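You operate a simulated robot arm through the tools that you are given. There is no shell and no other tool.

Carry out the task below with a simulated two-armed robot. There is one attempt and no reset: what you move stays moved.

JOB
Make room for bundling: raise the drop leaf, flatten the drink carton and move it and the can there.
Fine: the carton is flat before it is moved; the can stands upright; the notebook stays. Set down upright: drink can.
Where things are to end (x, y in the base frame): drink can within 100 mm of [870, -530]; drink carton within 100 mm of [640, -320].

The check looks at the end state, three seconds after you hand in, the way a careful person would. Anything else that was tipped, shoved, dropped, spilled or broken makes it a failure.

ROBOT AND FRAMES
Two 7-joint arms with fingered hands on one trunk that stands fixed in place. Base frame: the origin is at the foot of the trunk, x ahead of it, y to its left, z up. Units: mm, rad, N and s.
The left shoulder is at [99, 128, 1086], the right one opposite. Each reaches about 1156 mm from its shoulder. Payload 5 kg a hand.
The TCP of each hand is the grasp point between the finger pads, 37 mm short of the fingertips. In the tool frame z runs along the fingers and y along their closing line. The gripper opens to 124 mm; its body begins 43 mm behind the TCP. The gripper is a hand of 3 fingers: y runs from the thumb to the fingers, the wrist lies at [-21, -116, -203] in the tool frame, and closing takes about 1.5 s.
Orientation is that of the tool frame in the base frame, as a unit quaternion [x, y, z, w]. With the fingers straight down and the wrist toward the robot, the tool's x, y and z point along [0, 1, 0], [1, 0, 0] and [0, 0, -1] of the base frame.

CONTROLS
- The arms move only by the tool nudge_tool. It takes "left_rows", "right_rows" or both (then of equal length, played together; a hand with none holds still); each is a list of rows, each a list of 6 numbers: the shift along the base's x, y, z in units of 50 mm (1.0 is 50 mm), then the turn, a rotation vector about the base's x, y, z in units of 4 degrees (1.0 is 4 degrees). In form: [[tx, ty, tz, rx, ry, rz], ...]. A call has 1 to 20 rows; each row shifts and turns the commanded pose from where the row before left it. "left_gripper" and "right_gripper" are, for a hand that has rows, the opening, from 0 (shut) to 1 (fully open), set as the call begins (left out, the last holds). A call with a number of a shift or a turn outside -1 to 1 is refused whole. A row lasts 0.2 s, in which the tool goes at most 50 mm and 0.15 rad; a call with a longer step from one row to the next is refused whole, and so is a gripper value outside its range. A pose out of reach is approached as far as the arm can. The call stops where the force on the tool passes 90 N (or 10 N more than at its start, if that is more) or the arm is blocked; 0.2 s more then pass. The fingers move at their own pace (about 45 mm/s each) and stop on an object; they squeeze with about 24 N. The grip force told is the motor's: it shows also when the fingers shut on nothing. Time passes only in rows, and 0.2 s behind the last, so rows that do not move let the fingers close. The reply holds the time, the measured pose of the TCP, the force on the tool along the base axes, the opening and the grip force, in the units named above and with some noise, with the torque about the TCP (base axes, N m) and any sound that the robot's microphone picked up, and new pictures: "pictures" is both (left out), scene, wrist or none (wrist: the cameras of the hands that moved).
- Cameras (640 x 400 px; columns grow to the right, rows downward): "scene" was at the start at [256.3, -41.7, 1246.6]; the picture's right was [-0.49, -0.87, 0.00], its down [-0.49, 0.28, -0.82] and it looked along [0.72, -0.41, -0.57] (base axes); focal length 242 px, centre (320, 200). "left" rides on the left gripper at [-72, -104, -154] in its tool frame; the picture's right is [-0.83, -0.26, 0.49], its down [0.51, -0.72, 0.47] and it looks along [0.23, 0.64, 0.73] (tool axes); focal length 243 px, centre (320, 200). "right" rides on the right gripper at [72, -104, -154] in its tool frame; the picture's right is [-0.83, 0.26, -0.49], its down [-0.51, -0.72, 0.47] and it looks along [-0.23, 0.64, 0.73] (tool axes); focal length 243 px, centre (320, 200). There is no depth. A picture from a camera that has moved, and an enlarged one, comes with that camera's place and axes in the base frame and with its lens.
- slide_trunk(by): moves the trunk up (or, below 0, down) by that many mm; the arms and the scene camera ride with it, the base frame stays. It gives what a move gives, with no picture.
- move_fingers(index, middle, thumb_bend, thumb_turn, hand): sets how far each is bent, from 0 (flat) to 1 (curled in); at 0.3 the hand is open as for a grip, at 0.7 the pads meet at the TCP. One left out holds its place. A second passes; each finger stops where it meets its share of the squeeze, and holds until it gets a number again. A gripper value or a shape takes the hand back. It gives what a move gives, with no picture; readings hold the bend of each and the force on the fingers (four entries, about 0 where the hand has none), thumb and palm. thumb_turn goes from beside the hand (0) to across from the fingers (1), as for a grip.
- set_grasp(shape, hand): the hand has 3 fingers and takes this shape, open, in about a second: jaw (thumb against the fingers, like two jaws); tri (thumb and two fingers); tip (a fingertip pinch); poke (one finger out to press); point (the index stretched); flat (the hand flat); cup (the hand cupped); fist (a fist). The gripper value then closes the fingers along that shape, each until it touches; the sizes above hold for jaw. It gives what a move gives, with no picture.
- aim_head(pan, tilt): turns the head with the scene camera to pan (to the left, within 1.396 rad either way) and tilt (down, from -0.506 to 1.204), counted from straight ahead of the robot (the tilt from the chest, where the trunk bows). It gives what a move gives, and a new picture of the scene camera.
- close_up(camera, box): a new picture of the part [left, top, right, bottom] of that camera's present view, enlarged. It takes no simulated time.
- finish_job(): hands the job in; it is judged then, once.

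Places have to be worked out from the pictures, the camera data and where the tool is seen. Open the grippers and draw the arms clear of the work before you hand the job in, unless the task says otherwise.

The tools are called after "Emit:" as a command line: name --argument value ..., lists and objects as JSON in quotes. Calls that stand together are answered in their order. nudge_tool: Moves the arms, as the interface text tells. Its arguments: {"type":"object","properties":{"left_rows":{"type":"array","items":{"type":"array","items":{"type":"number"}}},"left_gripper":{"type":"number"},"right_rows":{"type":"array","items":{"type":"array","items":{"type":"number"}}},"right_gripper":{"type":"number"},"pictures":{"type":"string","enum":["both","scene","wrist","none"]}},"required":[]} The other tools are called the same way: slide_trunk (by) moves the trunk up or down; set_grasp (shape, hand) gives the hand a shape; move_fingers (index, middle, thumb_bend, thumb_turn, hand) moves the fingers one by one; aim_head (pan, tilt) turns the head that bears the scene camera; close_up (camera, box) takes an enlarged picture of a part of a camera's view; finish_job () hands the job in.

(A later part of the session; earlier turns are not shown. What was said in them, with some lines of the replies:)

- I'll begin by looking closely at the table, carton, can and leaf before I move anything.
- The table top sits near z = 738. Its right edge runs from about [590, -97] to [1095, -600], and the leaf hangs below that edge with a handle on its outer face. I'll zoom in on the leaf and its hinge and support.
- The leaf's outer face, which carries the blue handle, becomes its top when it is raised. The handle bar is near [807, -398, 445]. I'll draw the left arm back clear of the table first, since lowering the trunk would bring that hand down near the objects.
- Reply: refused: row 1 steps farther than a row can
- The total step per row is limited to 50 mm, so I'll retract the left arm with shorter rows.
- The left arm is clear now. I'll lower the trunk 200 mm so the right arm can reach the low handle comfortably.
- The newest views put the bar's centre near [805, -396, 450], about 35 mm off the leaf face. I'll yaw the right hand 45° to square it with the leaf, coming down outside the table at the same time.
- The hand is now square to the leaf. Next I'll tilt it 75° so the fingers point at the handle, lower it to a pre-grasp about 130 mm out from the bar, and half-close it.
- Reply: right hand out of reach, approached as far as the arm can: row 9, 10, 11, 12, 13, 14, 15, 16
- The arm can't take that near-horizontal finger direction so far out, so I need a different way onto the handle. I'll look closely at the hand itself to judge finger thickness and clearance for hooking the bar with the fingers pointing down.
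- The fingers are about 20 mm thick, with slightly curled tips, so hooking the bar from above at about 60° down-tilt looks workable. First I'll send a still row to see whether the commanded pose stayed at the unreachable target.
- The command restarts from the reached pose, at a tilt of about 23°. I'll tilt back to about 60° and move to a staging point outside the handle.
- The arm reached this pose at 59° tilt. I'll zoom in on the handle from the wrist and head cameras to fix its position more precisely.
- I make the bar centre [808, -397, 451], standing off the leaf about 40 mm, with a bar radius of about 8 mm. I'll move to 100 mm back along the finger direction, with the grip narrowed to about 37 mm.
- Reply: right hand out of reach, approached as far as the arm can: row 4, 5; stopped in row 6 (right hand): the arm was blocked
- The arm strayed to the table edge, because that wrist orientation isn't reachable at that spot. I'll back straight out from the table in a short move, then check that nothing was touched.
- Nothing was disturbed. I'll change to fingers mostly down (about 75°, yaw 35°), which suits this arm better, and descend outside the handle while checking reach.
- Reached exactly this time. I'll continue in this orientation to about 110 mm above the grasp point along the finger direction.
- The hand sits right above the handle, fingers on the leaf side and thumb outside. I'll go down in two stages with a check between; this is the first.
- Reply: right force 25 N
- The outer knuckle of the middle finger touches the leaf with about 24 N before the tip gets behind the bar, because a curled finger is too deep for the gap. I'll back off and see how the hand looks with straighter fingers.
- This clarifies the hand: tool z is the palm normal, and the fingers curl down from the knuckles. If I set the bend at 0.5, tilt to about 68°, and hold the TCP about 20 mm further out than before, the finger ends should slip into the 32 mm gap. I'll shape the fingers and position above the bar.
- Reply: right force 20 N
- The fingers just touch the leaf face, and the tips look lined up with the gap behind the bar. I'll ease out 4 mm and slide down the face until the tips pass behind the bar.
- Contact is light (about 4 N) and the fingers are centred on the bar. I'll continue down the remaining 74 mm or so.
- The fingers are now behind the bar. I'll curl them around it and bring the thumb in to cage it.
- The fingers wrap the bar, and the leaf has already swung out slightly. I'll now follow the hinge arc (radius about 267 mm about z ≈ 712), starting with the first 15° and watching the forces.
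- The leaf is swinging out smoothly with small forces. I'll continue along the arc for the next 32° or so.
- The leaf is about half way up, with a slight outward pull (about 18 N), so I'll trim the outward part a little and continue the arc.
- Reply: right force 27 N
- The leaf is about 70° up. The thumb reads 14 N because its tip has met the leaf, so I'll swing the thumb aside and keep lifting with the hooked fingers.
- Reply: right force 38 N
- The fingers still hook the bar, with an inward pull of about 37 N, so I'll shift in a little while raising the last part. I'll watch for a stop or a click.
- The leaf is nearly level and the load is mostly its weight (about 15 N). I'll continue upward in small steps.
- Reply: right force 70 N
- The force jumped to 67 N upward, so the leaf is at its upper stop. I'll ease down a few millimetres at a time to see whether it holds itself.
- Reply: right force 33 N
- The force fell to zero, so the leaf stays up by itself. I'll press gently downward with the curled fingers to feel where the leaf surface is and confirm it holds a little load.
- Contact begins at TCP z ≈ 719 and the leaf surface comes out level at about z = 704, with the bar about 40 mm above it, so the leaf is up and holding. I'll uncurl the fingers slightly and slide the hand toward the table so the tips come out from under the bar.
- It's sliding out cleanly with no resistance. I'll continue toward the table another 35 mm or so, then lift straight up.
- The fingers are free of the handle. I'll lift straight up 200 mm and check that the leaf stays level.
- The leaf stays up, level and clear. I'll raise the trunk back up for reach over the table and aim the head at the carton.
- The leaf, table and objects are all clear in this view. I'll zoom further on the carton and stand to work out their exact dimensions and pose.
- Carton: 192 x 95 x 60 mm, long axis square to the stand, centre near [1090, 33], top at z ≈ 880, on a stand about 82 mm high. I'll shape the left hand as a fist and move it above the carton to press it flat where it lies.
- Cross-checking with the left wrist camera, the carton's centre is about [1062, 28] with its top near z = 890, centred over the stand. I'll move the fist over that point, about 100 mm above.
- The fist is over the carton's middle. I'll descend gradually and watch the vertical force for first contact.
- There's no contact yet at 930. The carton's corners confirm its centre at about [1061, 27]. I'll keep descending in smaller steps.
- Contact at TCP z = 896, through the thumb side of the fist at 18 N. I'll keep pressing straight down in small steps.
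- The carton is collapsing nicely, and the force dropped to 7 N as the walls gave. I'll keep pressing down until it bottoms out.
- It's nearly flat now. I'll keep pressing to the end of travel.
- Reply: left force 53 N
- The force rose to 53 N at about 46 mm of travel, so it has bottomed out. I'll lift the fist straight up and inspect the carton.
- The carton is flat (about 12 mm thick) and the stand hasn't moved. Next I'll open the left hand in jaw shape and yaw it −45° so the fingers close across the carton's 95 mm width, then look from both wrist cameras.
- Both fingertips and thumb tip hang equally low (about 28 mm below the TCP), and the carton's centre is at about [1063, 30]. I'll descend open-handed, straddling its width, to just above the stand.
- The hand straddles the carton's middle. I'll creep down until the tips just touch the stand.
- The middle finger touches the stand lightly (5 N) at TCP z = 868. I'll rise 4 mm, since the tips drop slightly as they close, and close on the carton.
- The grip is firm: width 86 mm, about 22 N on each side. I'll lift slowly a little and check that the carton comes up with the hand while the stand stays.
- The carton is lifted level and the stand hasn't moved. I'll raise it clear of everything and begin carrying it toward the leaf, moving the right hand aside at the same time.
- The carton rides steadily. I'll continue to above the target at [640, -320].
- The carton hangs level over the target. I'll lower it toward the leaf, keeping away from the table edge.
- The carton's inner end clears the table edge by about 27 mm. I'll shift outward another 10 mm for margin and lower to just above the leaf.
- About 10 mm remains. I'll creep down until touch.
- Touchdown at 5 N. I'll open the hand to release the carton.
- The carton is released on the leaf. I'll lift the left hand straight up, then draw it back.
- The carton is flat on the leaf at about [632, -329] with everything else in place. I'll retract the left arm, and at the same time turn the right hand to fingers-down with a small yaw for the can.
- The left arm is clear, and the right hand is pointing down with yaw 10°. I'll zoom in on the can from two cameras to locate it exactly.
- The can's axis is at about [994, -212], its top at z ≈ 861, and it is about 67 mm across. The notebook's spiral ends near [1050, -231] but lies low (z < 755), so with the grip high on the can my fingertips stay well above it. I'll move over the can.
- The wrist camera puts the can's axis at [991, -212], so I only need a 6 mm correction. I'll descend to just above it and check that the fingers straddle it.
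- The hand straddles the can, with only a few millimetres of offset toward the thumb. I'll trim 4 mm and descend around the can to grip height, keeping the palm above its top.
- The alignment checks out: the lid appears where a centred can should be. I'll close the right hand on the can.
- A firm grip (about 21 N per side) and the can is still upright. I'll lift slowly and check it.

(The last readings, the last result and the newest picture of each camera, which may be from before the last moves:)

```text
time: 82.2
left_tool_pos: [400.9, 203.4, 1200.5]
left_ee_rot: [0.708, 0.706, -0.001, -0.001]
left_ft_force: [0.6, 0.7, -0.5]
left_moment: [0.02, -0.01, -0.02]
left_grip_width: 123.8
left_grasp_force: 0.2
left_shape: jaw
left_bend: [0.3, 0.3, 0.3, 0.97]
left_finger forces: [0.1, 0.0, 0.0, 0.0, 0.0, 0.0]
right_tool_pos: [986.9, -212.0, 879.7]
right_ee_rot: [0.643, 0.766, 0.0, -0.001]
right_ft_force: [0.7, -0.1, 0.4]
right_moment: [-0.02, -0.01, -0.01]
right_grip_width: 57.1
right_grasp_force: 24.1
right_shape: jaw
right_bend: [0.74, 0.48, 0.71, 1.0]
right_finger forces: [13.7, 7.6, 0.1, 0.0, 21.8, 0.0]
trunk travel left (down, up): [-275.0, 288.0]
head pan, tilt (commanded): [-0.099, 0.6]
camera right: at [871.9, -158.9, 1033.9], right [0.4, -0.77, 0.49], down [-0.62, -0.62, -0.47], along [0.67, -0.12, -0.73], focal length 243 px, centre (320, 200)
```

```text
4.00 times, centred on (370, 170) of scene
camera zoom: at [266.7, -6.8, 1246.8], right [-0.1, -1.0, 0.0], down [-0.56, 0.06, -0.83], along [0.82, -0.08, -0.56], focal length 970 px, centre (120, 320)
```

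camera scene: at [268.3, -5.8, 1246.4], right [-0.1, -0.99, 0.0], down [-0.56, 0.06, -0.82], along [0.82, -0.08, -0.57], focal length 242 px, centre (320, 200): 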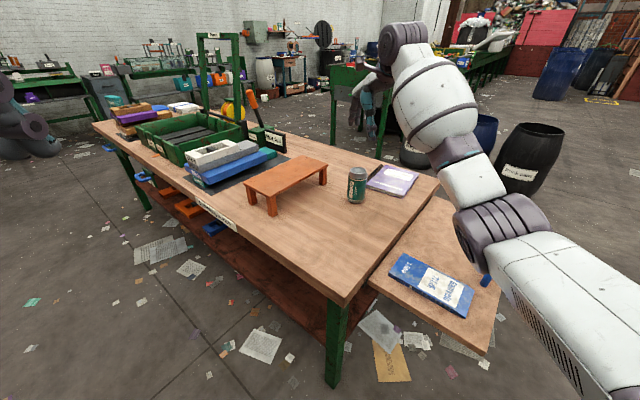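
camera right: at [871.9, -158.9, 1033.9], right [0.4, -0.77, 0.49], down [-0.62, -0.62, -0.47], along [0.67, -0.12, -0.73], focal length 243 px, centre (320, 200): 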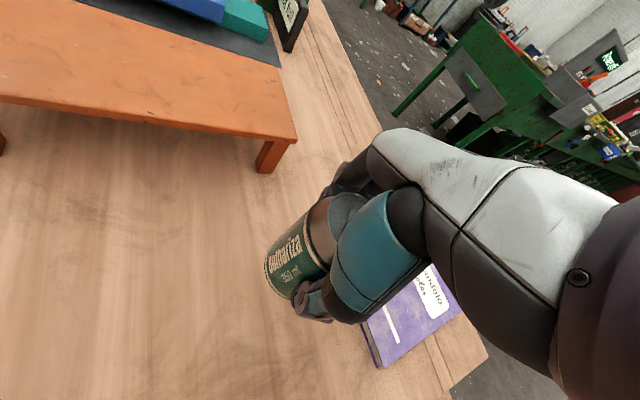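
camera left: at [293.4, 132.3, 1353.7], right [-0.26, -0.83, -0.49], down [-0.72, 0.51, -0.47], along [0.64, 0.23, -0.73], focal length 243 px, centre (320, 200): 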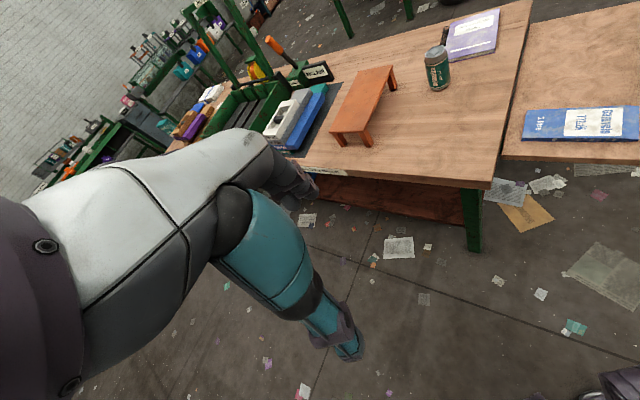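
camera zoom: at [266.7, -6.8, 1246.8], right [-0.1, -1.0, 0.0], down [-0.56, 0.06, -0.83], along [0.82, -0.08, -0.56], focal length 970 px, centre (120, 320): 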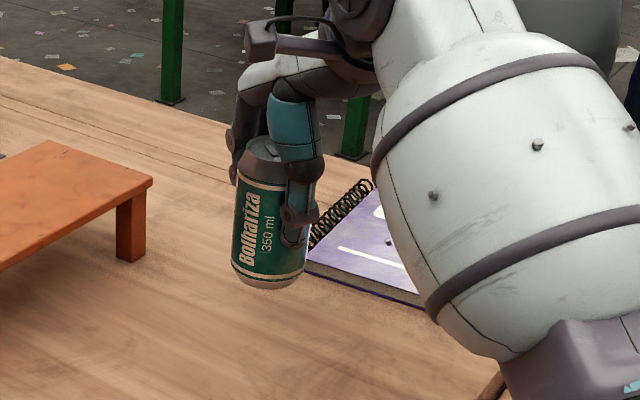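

The can is lifted upright and the notebook is untouched. I'll raise it higher and carry it over to above [870, -530], keeping the can vertical.

Emit:
nudge_tool --right_rows '[[0, 0, 0.7, 0, 0, 0], [0, 0, 0.7, 0, 0, 0], [-0.293, -0.795, 0, 0, 0, 0], [-0.293, -0.795, 0, 0, 0, 0], [-0.293, -0.795, 0, 0, 0, 0], [-0.293, -0.795, 0, 0, 0, 0], [-0.293, -0.795, 0, 0, 0, 0], [-0.293, -0.795, 0, 0, 0, 0], [-0.293, -0.795, 0, 0, 0, 0], [-0.293, -0.795, 0, 0, 0, 0]]' --pictures "wrist"

Emit:
aim_head --pan -0.45 --tilt 0.65

```text
time: 84.5
left_tool_pos: [399.6, 202.9, 1200.6]
left_ee_rot: [0.708, 0.707, 0.001, 0.0]
left_ft_force: [0.0, -0.5, -0.4]
left_moment: [0.05, 0.0, 0.0]
left_grip_width: 123.9
left_grasp_force: 0.0
left_shape: jaw
left_bend: [0.3, 0.3, 0.3, 0.97]
left_finger forces: [0.0, 0.0, 0.1, 0.1, 0.0, 0.0]
right_tool_pos: [869.2, -533.0, 945.9]
right_ee_rot: [0.642, 0.767, 0.001, -0.002]
right_ft_force: [-0.3, -1.1, -0.2]
right_moment: [0.02, -0.02, -0.01]
right_grip_width: 57.1
right_grasp_force: 24.2
right_shape: jaw
right_bend: [0.74, 0.48, 0.71, 1.0]
right_finger forces: [13.7, 7.7, 0.0, 0.0, 21.7, 0.0]
trunk travel left (down, up): [-275.0, 288.0]
head pan, tilt (commanded): [-0.099, 0.6]
camera right: at [754.0, -479.3, 1100.2], right [0.4, -0.77, 0.49], down [-0.62, -0.62, -0.47], along [0.67, -0.11, -0.73], focal length 243 px, centre (320, 200)
```

right: 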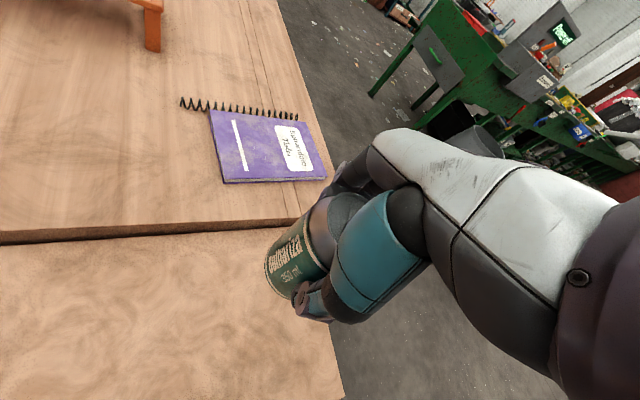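

```text
time: 85.3
left_tool_pos: [401.4, 203.6, 1199.5]
left_ee_rot: [0.709, 0.706, 0.0, -0.001]
left_ft_force: [-0.9, 0.4, -0.6]
left_moment: [-0.05, 0.04, 0.0]
left_grip_width: 124.0
left_grasp_force: 0.0
left_shape: jaw
left_bend: [0.3, 0.3, 0.3, 0.97]
left_finger forces: [0.1, 0.1, 0.0, 0.0, 0.0, 0.0]
right_tool_pos: [869.4, -531.4, 946.9]
right_ee_rot: [0.643, 0.766, 0.0, -0.001]
right_ft_force: [-0.5, 0.1, -0.4]
right_moment: [0.01, 0.02, 0.01]
right_grip_width: 57.1
right_grasp_force: 24.6
right_shape: jaw
right_bend: [0.74, 0.48, 0.71, 1.0]
right_finger forces: [13.8, 7.8, 0.0, 0.1, 21.6, 0.1]
trunk travel left (down, up): [-275.0, 288.0]
head pan, tilt (commanded): [-0.45, 0.649]
camera scene: at [257.5, -36.1, 1242.4], right [-0.43, -0.9, 0.0], down [-0.54, 0.26, -0.8], along [0.72, -0.35, -0.6], focal length 242 px, centre (320, 200)
```

scene: 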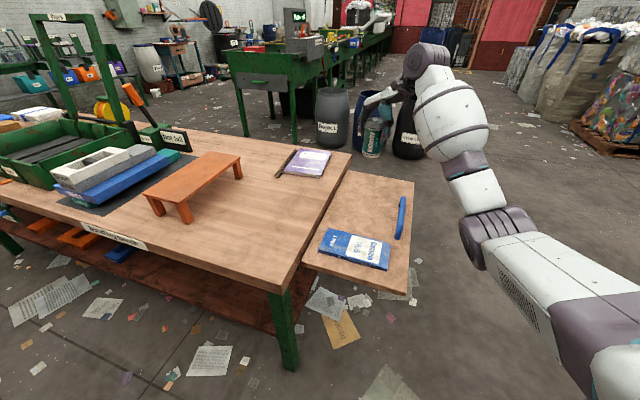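

The can hangs over the target, and the forearm is well outside the leaf. I'll lower to about 12 mm above the expected touchdown.

Emit:
nudge_tool --right_rows '[[0, 0, -0.5, 0, 0, 0], [0, 0, -0.6, 0, 0, 0], [0, 0, -0.6, 0, 0, 0], [0, 0, -0.5, 0, 0, 0], [0, 0, -0.4, 0, 0, 0]]' --pictures "both"

Emit:
close_up --camera "scene" --box '[290, 120, 450, 300]'

```text
time: 86.5
left_tool_pos: [400.1, 202.7, 1199.6]
left_ee_rot: [0.708, 0.707, -0.001, -0.001]
left_ft_force: [0.2, 0.2, -0.1]
left_moment: [0.02, 0.0, -0.02]
left_grip_width: 123.7
left_grasp_force: 0.0
left_shape: jaw
left_bend: [0.3, 0.3, 0.3, 0.97]
left_finger forces: [0.0, 0.0, 0.0, 0.0, 0.0, 0.1]
right_tool_pos: [871.2, -529.6, 818.3]
right_ee_rot: [0.643, 0.766, 0.001, -0.001]
right_ft_force: [-0.3, -0.3, 0.5]
right_moment: [-0.01, 0.01, -0.01]
right_grip_width: 56.8
right_grasp_force: 24.2
right_shape: jaw
right_bend: [0.74, 0.48, 0.71, 1.0]
right_finger forces: [13.6, 7.7, 0.0, 0.1, 21.7, 0.0]
trunk travel left (down, up): [-275.0, 288.0]
head pan, tilt (commanded): [-0.45, 0.649]
camera scene: at [257.7, -36.2, 1242.3], right [-0.43, -0.9, 0.0], down [-0.54, 0.26, -0.8], along [0.72, -0.35, -0.6], focal length 242 px, centre (320, 200)
camera right: at [756.6, -476.0, 971.5], right [0.4, -0.77, 0.49], down [-0.62, -0.62, -0.47], along [0.67, -0.12, -0.73], focal length 243 px, centre (320, 200)
```

scene: 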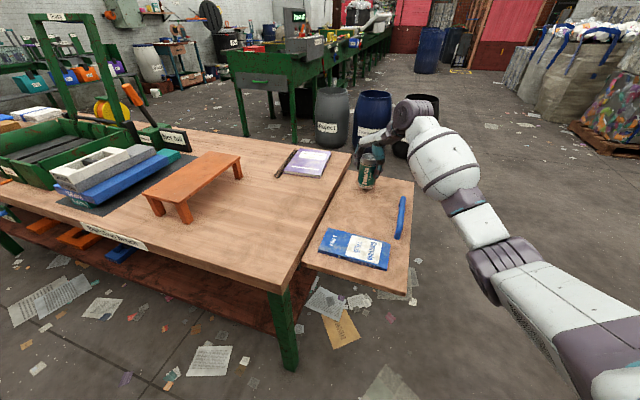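
right: 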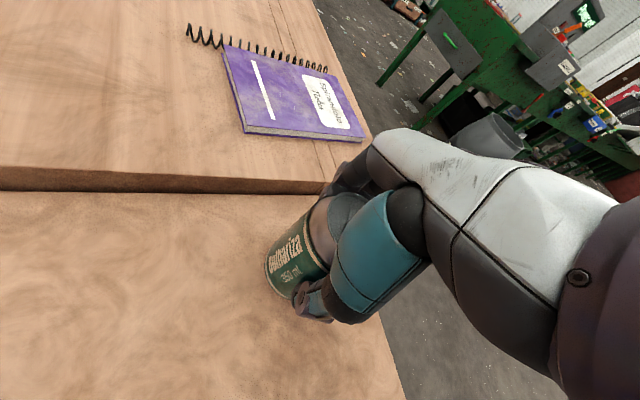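

```text
2.22 times, centred on (370, 210) of scene
camera zoom: at [257.7, -36.2, 1242.3], right [-0.43, -0.9, 0.0], down [-0.54, 0.26, -0.8], along [0.72, -0.35, -0.6], focal length 539 px, centre (209, 178)
```

zoom: 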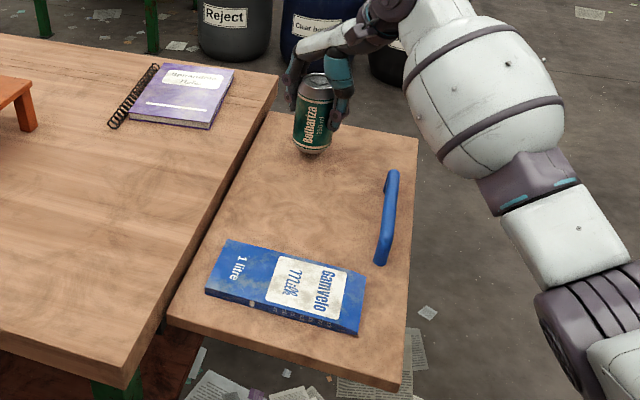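

The can is upright just over the leaf, clear of all edges. I'll creep down to touchdown.

Emit:
nudge_tool --right_rows '[[0, 0, -0.1, 0, 0, 0], [0, 0, -0.1, 0, 0, 0], [0, 0, 0, 0, 0, 0]]' --pictures "none"

```text
time: 87.3
left_tool_pos: [400.8, 203.2, 1198.6]
left_ee_rot: [0.708, 0.706, -0.001, -0.001]
left_ft_force: [-0.2, -0.1, 0.5]
left_moment: [0.03, -0.02, 0.01]
left_grip_width: 123.8
left_grasp_force: 0.0
left_shape: jaw
left_bend: [0.3, 0.3, 0.3, 0.97]
left_finger forces: [0.1, 0.0, 0.1, 0.0, 0.1, 0.0]
right_tool_pos: [871.2, -529.9, 808.5]
right_ee_rot: [0.643, 0.766, 0.0, -0.001]
right_ft_force: [0.5, 0.2, -0.4]
right_moment: [-0.05, -0.01, 0.01]
right_grip_width: 56.9
right_grasp_force: 24.4
right_shape: jaw
right_bend: [0.74, 0.48, 0.71, 1.0]
right_finger forces: [13.7, 7.7, 0.0, 0.0, 21.6, 0.0]
trunk travel left (down, up): [-275.0, 288.0]
head pan, tilt (commanded): [-0.45, 0.649]
```

Emit:
nudge_tool --right_rows '[[0, 0, -0.06, 0, 0, 0], [0, 0, -0.04, 0, 0, 0], [0, 0, 0, 0, 0, 0]]' --pictures "none"

Emit:
close_up --camera "scene" --box '[330, 130, 410, 210]'

```text
time: 88.1
left_tool_pos: [400.0, 202.0, 1199.4]
left_ee_rot: [0.708, 0.706, -0.001, -0.001]
left_ft_force: [-0.4, 0.6, -0.6]
left_moment: [-0.03, 0.05, 0.02]
left_grip_width: 123.7
left_grasp_force: 0.1
left_shape: jaw
left_bend: [0.3, 0.3, 0.3, 0.97]
left_finger forces: [0.1, 0.1, 0.1, 0.0, 0.0, 0.1]
right_tool_pos: [870.0, -530.8, 804.2]
right_ee_rot: [0.643, 0.766, 0.0, -0.001]
right_ft_force: [0.0, 0.5, 0.1]
right_moment: [0.0, 0.01, 0.02]
right_grip_width: 57.1
right_grasp_force: 23.7
right_shape: jaw
right_bend: [0.74, 0.48, 0.71, 1.0]
right_finger forces: [13.7, 7.8, 0.1, 0.0, 21.6, 0.1]
trunk travel left (down, up): [-275.0, 288.0]
head pan, tilt (commanded): [-0.45, 0.649]
```

```text
5.00 times, centred on (370, 170) of scene
camera zoom: at [257.5, -36.0, 1242.4], right [-0.44, -0.9, 0.0], down [-0.54, 0.26, -0.8], along [0.72, -0.35, -0.6], focal length 1212 px, centre (70, 350)
```

zoom: 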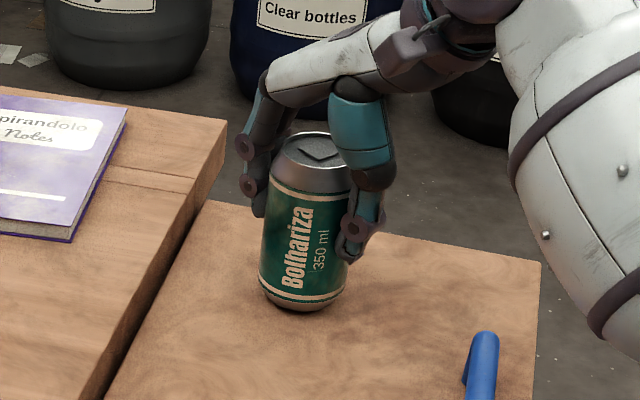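

There's no contact yet at 804. I'll continue in 2–3 mm steps.

Emit:
nudge_tool --right_rows '[[0, 0, -0.05, 0, 0, 0], [0, 0, -0.04, 0, 0, 0], [0, 0, 0, 0, 0, 0]]' --pictures "none"

```text
time: 88.9
left_tool_pos: [400.1, 203.5, 1199.0]
left_ee_rot: [0.709, 0.705, -0.001, -0.001]
left_ft_force: [-0.2, 0.1, -0.6]
left_moment: [0.02, 0.0, 0.0]
left_grip_width: 123.7
left_grasp_force: 0.1
left_shape: jaw
left_bend: [0.3, 0.3, 0.3, 0.97]
left_finger forces: [0.1, 0.0, 0.1, 0.0, 0.0, 0.1]
right_tool_pos: [869.8, -531.3, 799.3]
right_ee_rot: [0.643, 0.766, -0.001, -0.002]
right_ft_force: [-0.4, -0.2, 3.3]
right_moment: [0.01, -0.06, -0.03]
right_grip_width: 56.9
right_grasp_force: 24.3
right_shape: jaw
right_bend: [0.74, 0.48, 0.71, 1.0]
right_finger forces: [14.1, 7.7, 0.0, 0.1, 22.2, 0.1]
trunk travel left (down, up): [-275.0, 288.0]
head pan, tilt (commanded): [-0.45, 0.649]
```

Touchdown with 3 N. I'll open the hand to release the can.

Emit:
nudge_tool --right_rows '[[0, 0, 0, 0, 0, 0], [0, 0, 0, 0, 0, 0], [0, 0, 0, 0, 0, 0], [0, 0, 0, 0, 0, 0], [0, 0, 0, 0, 0, 0], [0, 0, 0, 0, 0, 0]]' --right_gripper 1.0 --pictures "wrist"

Emit:
close_up --camera "scene" --box '[330, 130, 410, 210]'

```text
time: 90.3
left_tool_pos: [402.1, 201.5, 1198.9]
left_ee_rot: [0.709, 0.706, 0.0, -0.001]
left_ft_force: [0.0, -0.1, 0.1]
left_moment: [0.01, -0.05, 0.03]
left_grip_width: 123.8
left_grasp_force: 0.1
left_shape: jaw
left_bend: [0.3, 0.3, 0.3, 0.97]
left_finger forces: [0.1, 0.0, 0.0, 0.0, 0.1, 0.0]
right_tool_pos: [869.3, -531.8, 800.1]
right_ee_rot: [0.643, 0.766, -0.001, -0.001]
right_ft_force: [-0.3, 0.5, 0.6]
right_moment: [0.01, -0.01, -0.02]
right_grip_width: 123.6
right_grasp_force: 0.0
right_shape: jaw
right_bend: [0.3, 0.3, 0.3, 0.98]
right_finger forces: [0.0, 0.0, 0.1, 0.0, 0.0, 0.0]
trunk travel left (down, up): [-275.0, 288.0]
head pan, tilt (commanded): [-0.45, 0.649]
camera right: at [755.3, -477.5, 953.4], right [0.4, -0.77, 0.49], down [-0.62, -0.62, -0.47], along [0.67, -0.12, -0.73], focal length 243 px, centre (320, 200)
```

right: 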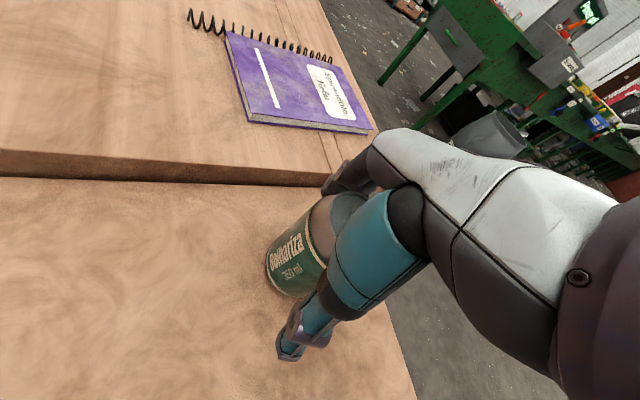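

```text
5.00 times, centred on (370, 170) of scene
camera zoom: at [257.6, -36.1, 1242.3], right [-0.44, -0.9, 0.0], down [-0.54, 0.26, -0.8], along [0.72, -0.35, -0.6], focal length 1212 px, centre (70, 350)
```

zoom: 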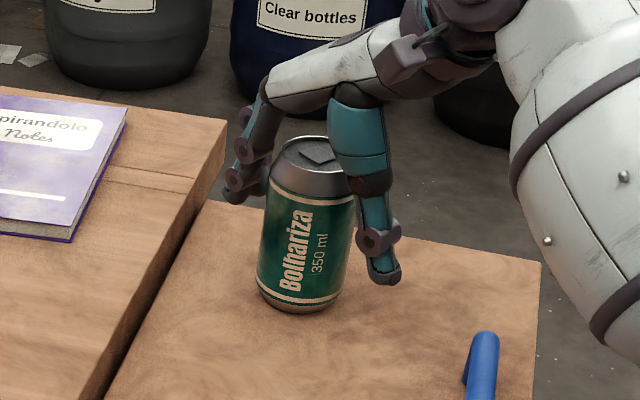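

The can stands upright on the leaf and is free. I'll lift the hand straight up, then draw it away.

Emit:
nudge_tool --right_rows '[[0, 0, 0.3, 0, 0, 0], [0, 0, 0.6, 0, 0, 0], [0, 0, 0.8, 0, 0, 0], [0, 0, 0.8, 0, 0, 0], [0, 0, 0.8, 0, 0, 0], [0, 0, 0.8, 0, 0, 0]]' --pictures "both"

```text
time: 91.7
left_tool_pos: [399.7, 204.1, 1200.2]
left_ee_rot: [0.708, 0.706, 0.0, 0.0]
left_ft_force: [-0.4, 0.0, -0.2]
left_moment: [-0.01, -0.04, 0.02]
left_grip_width: 123.9
left_grasp_force: 0.1
left_shape: jaw
left_bend: [0.3, 0.3, 0.3, 0.97]
left_finger forces: [0.0, 0.1, 0.1, 0.0, 0.1, 0.0]
right_tool_pos: [868.1, -530.2, 1006.7]
right_ee_rot: [0.642, 0.766, 0.0, -0.002]
right_ft_force: [0.7, 0.4, -0.9]
right_moment: [0.01, -0.01, -0.03]
right_grip_width: 123.6
right_grasp_force: 0.1
right_shape: jaw
right_bend: [0.3, 0.3, 0.3, 0.98]
right_finger forces: [0.0, 0.0, 0.0, 0.1, 0.0, 0.1]
trunk travel left (down, up): [-275.0, 288.0]
head pan, tilt (commanded): [-0.45, 0.649]
camera scene: at [256.6, -35.2, 1242.6], right [-0.44, -0.9, 0.0], down [-0.54, 0.26, -0.8], along [0.72, -0.35, -0.6], focal length 242 px, centre (320, 200)
camera right: at [753.8, -476.3, 1159.8], right [0.4, -0.77, 0.49], down [-0.62, -0.62, -0.47], along [0.67, -0.12, -0.73], focal length 243 px, centre (320, 200)
```

scene: 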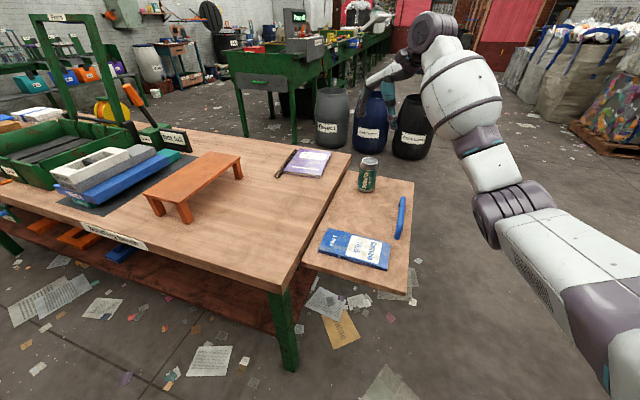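
right: 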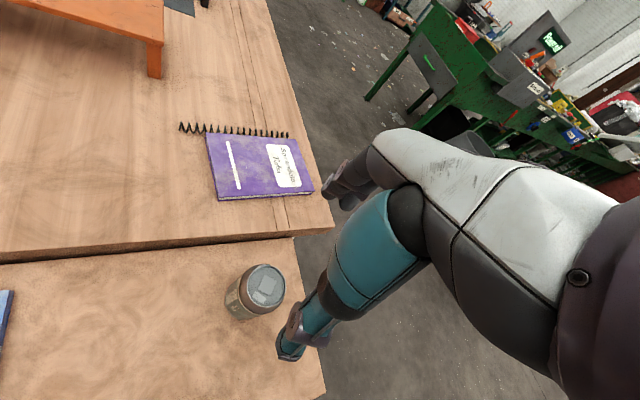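

The can stands at about [872, -531] and the carton at about [632, -328]; both are on target. I'll draw the right arm away to the side.

Emit:
nudge_tool --right_rows '[[-0.5, -0.5, 0.4, 0, 0, 0], [-0.6, -0.5, 0.4, 0, 0, 0], [-0.6, -0.5, 0.4, 0, 0, 0], [-0.6, -0.5, 0.3, 0, 0, 0], [-0.6, -0.5, 0.3, 0, 0, 0], [-0.6, -0.5, 0.2, 0, 0, 0], [-0.6, -0.5, 0.2, 0, 0, 0]]' --pictures "both"

Emit:
close_up --camera "scene" --box '[240, 120, 440, 320]'

Emit:
close_up --camera "right" --box '[0, 0, 330, 300]'

```text
time: 93.3
left_tool_pos: [399.5, 203.1, 1199.7]
left_ee_rot: [0.708, 0.706, 0.0, -0.001]
left_ft_force: [-0.8, -0.2, -0.4]
left_moment: [0.02, -0.03, 0.01]
left_grip_width: 123.5
left_grasp_force: 0.1
left_shape: jaw
left_bend: [0.3, 0.3, 0.3, 0.97]
left_finger forces: [0.0, 0.0, 0.1, 0.0, 0.0, 0.0]
right_tool_pos: [663.3, -706.7, 1115.3]
right_ee_rot: [0.642, 0.766, -0.001, 0.0]
right_ft_force: [-0.3, 0.4, -0.3]
right_moment: [0.0, -0.03, -0.03]
right_grip_width: 123.7
right_grasp_force: 0.0
right_shape: jaw
right_bend: [0.3, 0.3, 0.3, 0.98]
right_finger forces: [0.0, 0.0, 0.1, 0.0, 0.0, 0.0]
trunk travel left (down, up): [-275.0, 288.0]
head pan, tilt (commanded): [-0.45, 0.649]
camera scene: at [256.0, -36.2, 1242.7], right [-0.43, -0.9, 0.0], down [-0.54, 0.26, -0.8], along [0.72, -0.35, -0.6], focal length 242 px, centre (320, 200)
camera right: at [549.1, -653.3, 1269.4], right [0.4, -0.77, 0.49], down [-0.62, -0.62, -0.47], along [0.67, -0.11, -0.73], focal length 243 px, centre (320, 200)
```

scene: 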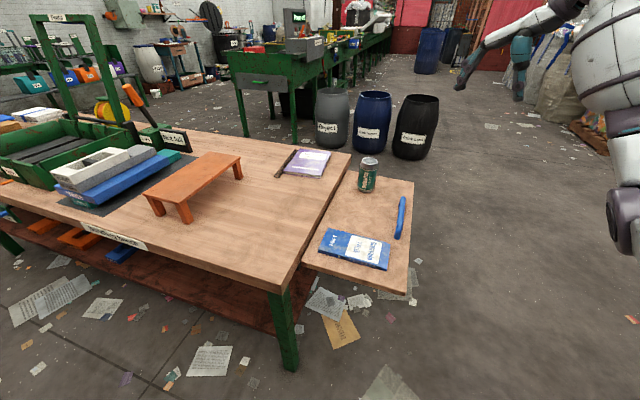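
right: 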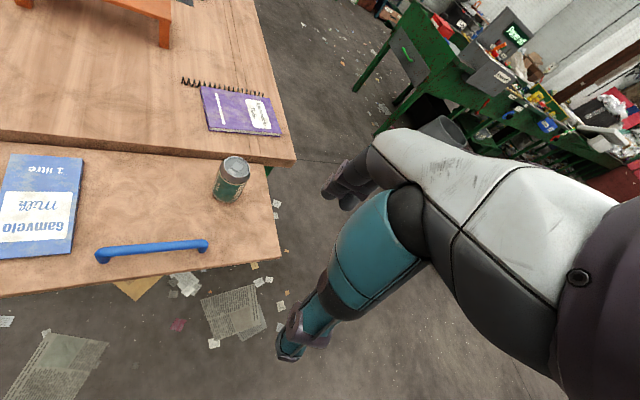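

```text
2.00 times, centred on (340, 220) of scene
camera zoom: at [256.0, -36.2, 1242.7], right [-0.43, -0.9, 0.0], down [-0.54, 0.26, -0.8], along [0.72, -0.35, -0.6], focal length 485 px, centre (280, 160)
```

zoom: 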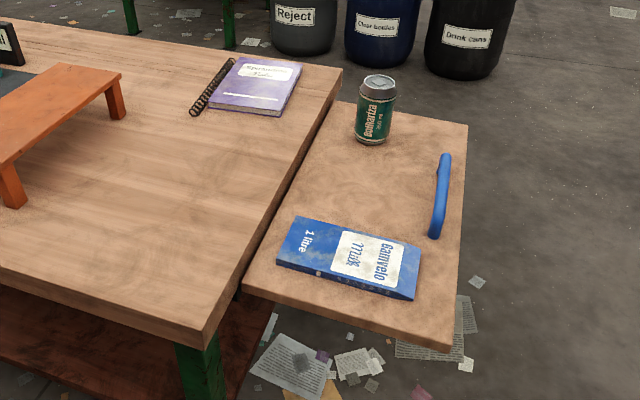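

```text
1.33 times, centred on (165, 150) of right
camera zoom: at [549.1, -653.3, 1269.4], right [0.4, -0.77, 0.49], down [-0.62, -0.62, -0.47], along [0.67, -0.11, -0.73], focal length 324 px, centre (527, 267)
```

zoom: 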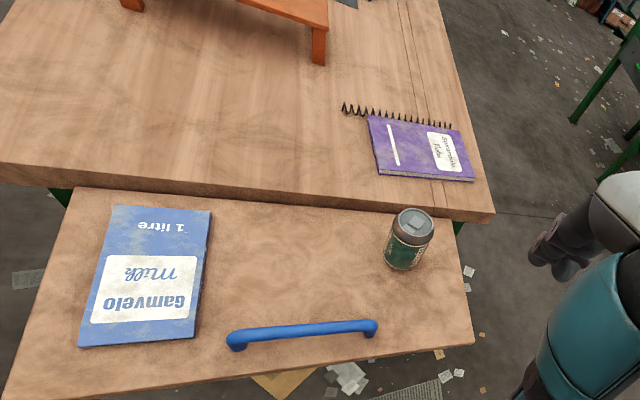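

Everything is in place: the leaf is level and holding, the can is upright, the carton is flat, and the notebook and stand haven't moved. I'll pull the right arm a bit further back, then do a last check.

Emit:
nudge_tool --right_rows '[[-0.7, -0.3, 0.2, 0, 0, 0], [-0.7, -0.3, 0.2, 0, 0, 0], [-0.7, -0.3, 0.2, 0, 0, 0], [-0.7, -0.3, 0.2, 0, 0, 0], [0, 0, 0, 0, 0, 0], [0, 0, 0, 0, 0, 0]]' --pictures "both"

Emit:
close_up --camera "scene" --box '[0, 80, 440, 320]'

```text
time: 94.7
left_tool_pos: [399.7, 202.2, 1199.8]
left_ee_rot: [0.708, 0.706, -0.001, -0.001]
left_ft_force: [-0.7, -0.8, -0.7]
left_moment: [0.0, 0.03, 0.0]
left_grip_width: 123.8
left_grasp_force: 0.0
left_shape: jaw
left_bend: [0.3, 0.3, 0.3, 0.97]
left_finger forces: [0.0, 0.0, 0.1, 0.0, 0.1, 0.1]
right_tool_pos: [527.1, -767.5, 1155.6]
right_ee_rot: [0.642, 0.766, 0.0, -0.001]
right_ft_force: [0.7, 0.6, 0.4]
right_moment: [0.0, 0.0, 0.0]
right_grip_width: 123.8
right_grasp_force: 0.0
right_shape: jaw
right_bend: [0.3, 0.3, 0.3, 0.98]
right_finger forces: [0.0, 0.0, 0.0, 0.0, 0.1, 0.0]
trunk travel left (down, up): [-275.0, 288.0]
head pan, tilt (commanded): [-0.45, 0.649]
camera scene: at [256.8, -36.3, 1242.5], right [-0.44, -0.9, 0.0], down [-0.54, 0.26, -0.8], along [0.72, -0.35, -0.6], focal length 242 px, centre (320, 200)
camera right: at [412.0, -714.4, 1309.1], right [0.4, -0.77, 0.49], down [-0.62, -0.62, -0.47], along [0.67, -0.12, -0.73], focal length 243 px, centre (320, 200)
```

scene: 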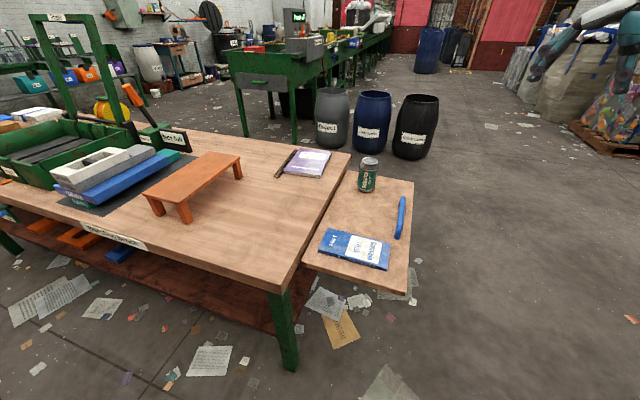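
right: 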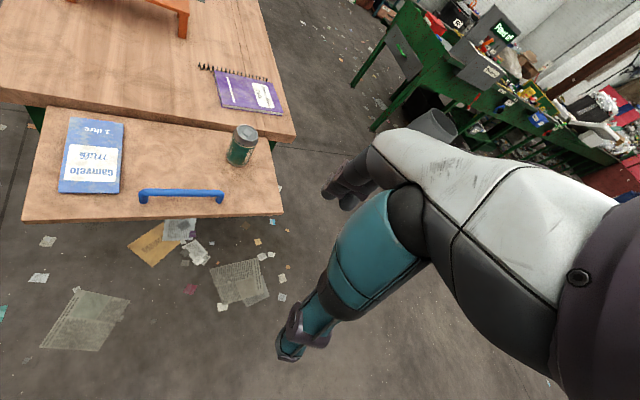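

```text
1.45 times, centred on (220, 200) of scene
camera zoom: at [256.8, -36.3, 1242.5], right [-0.44, -0.9, 0.0], down [-0.54, 0.26, -0.8], along [0.72, -0.35, -0.6], focal length 353 px, centre (466, 200)
```

zoom: 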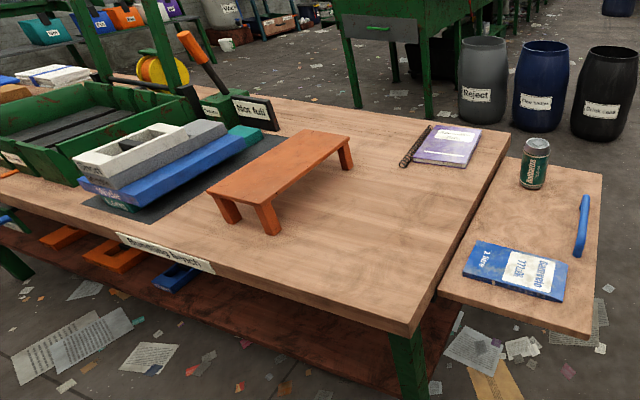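

The final view shows the leaf raised and level, the flattened carton at about [632, -328], and the can upright at about [872, -531]. The notebook and stand are where they were, both hands are open and both arms are clear, so I'm handing the job in.

Emit:
finish_job

```text
The job is handed in.
```

I raised the drop leaf, flattened the carton, and moved the carton and the can onto the leaf. The job is handed in, and I have not seen the check's result.

| Item | End state | Measured position | Target |
|---|---|---|---|
| Drop leaf | up, level, holding by itself with both items on it | surface at about z = 705 | – |
| Drink carton | about 12 mm thick, pressed on its stand before I moved it | about [632, -328] | [640, -320] |
| Drink can | standing upright | about [872, -531] | [870, -530] |

The positions come from the camera pictures and are good to roughly 10 mm, well inside the 100 mm allowance.

- **Leaf height:** the leaf sits about 30 mm below the table top. It stopped hard when I pushed it up, so I took that as fully raised. I heard no click from a latch.
- **Stray contact:** while I was reaching for the leaf handle, the right arm strayed once and stopped against something near the table edge. Nothing had shifted in the pictures I took afterwards.
- **Rest of the scene:** the notebook and the stand look unmoved in the final pictures. Both hands are open and both arms are clear of the work.
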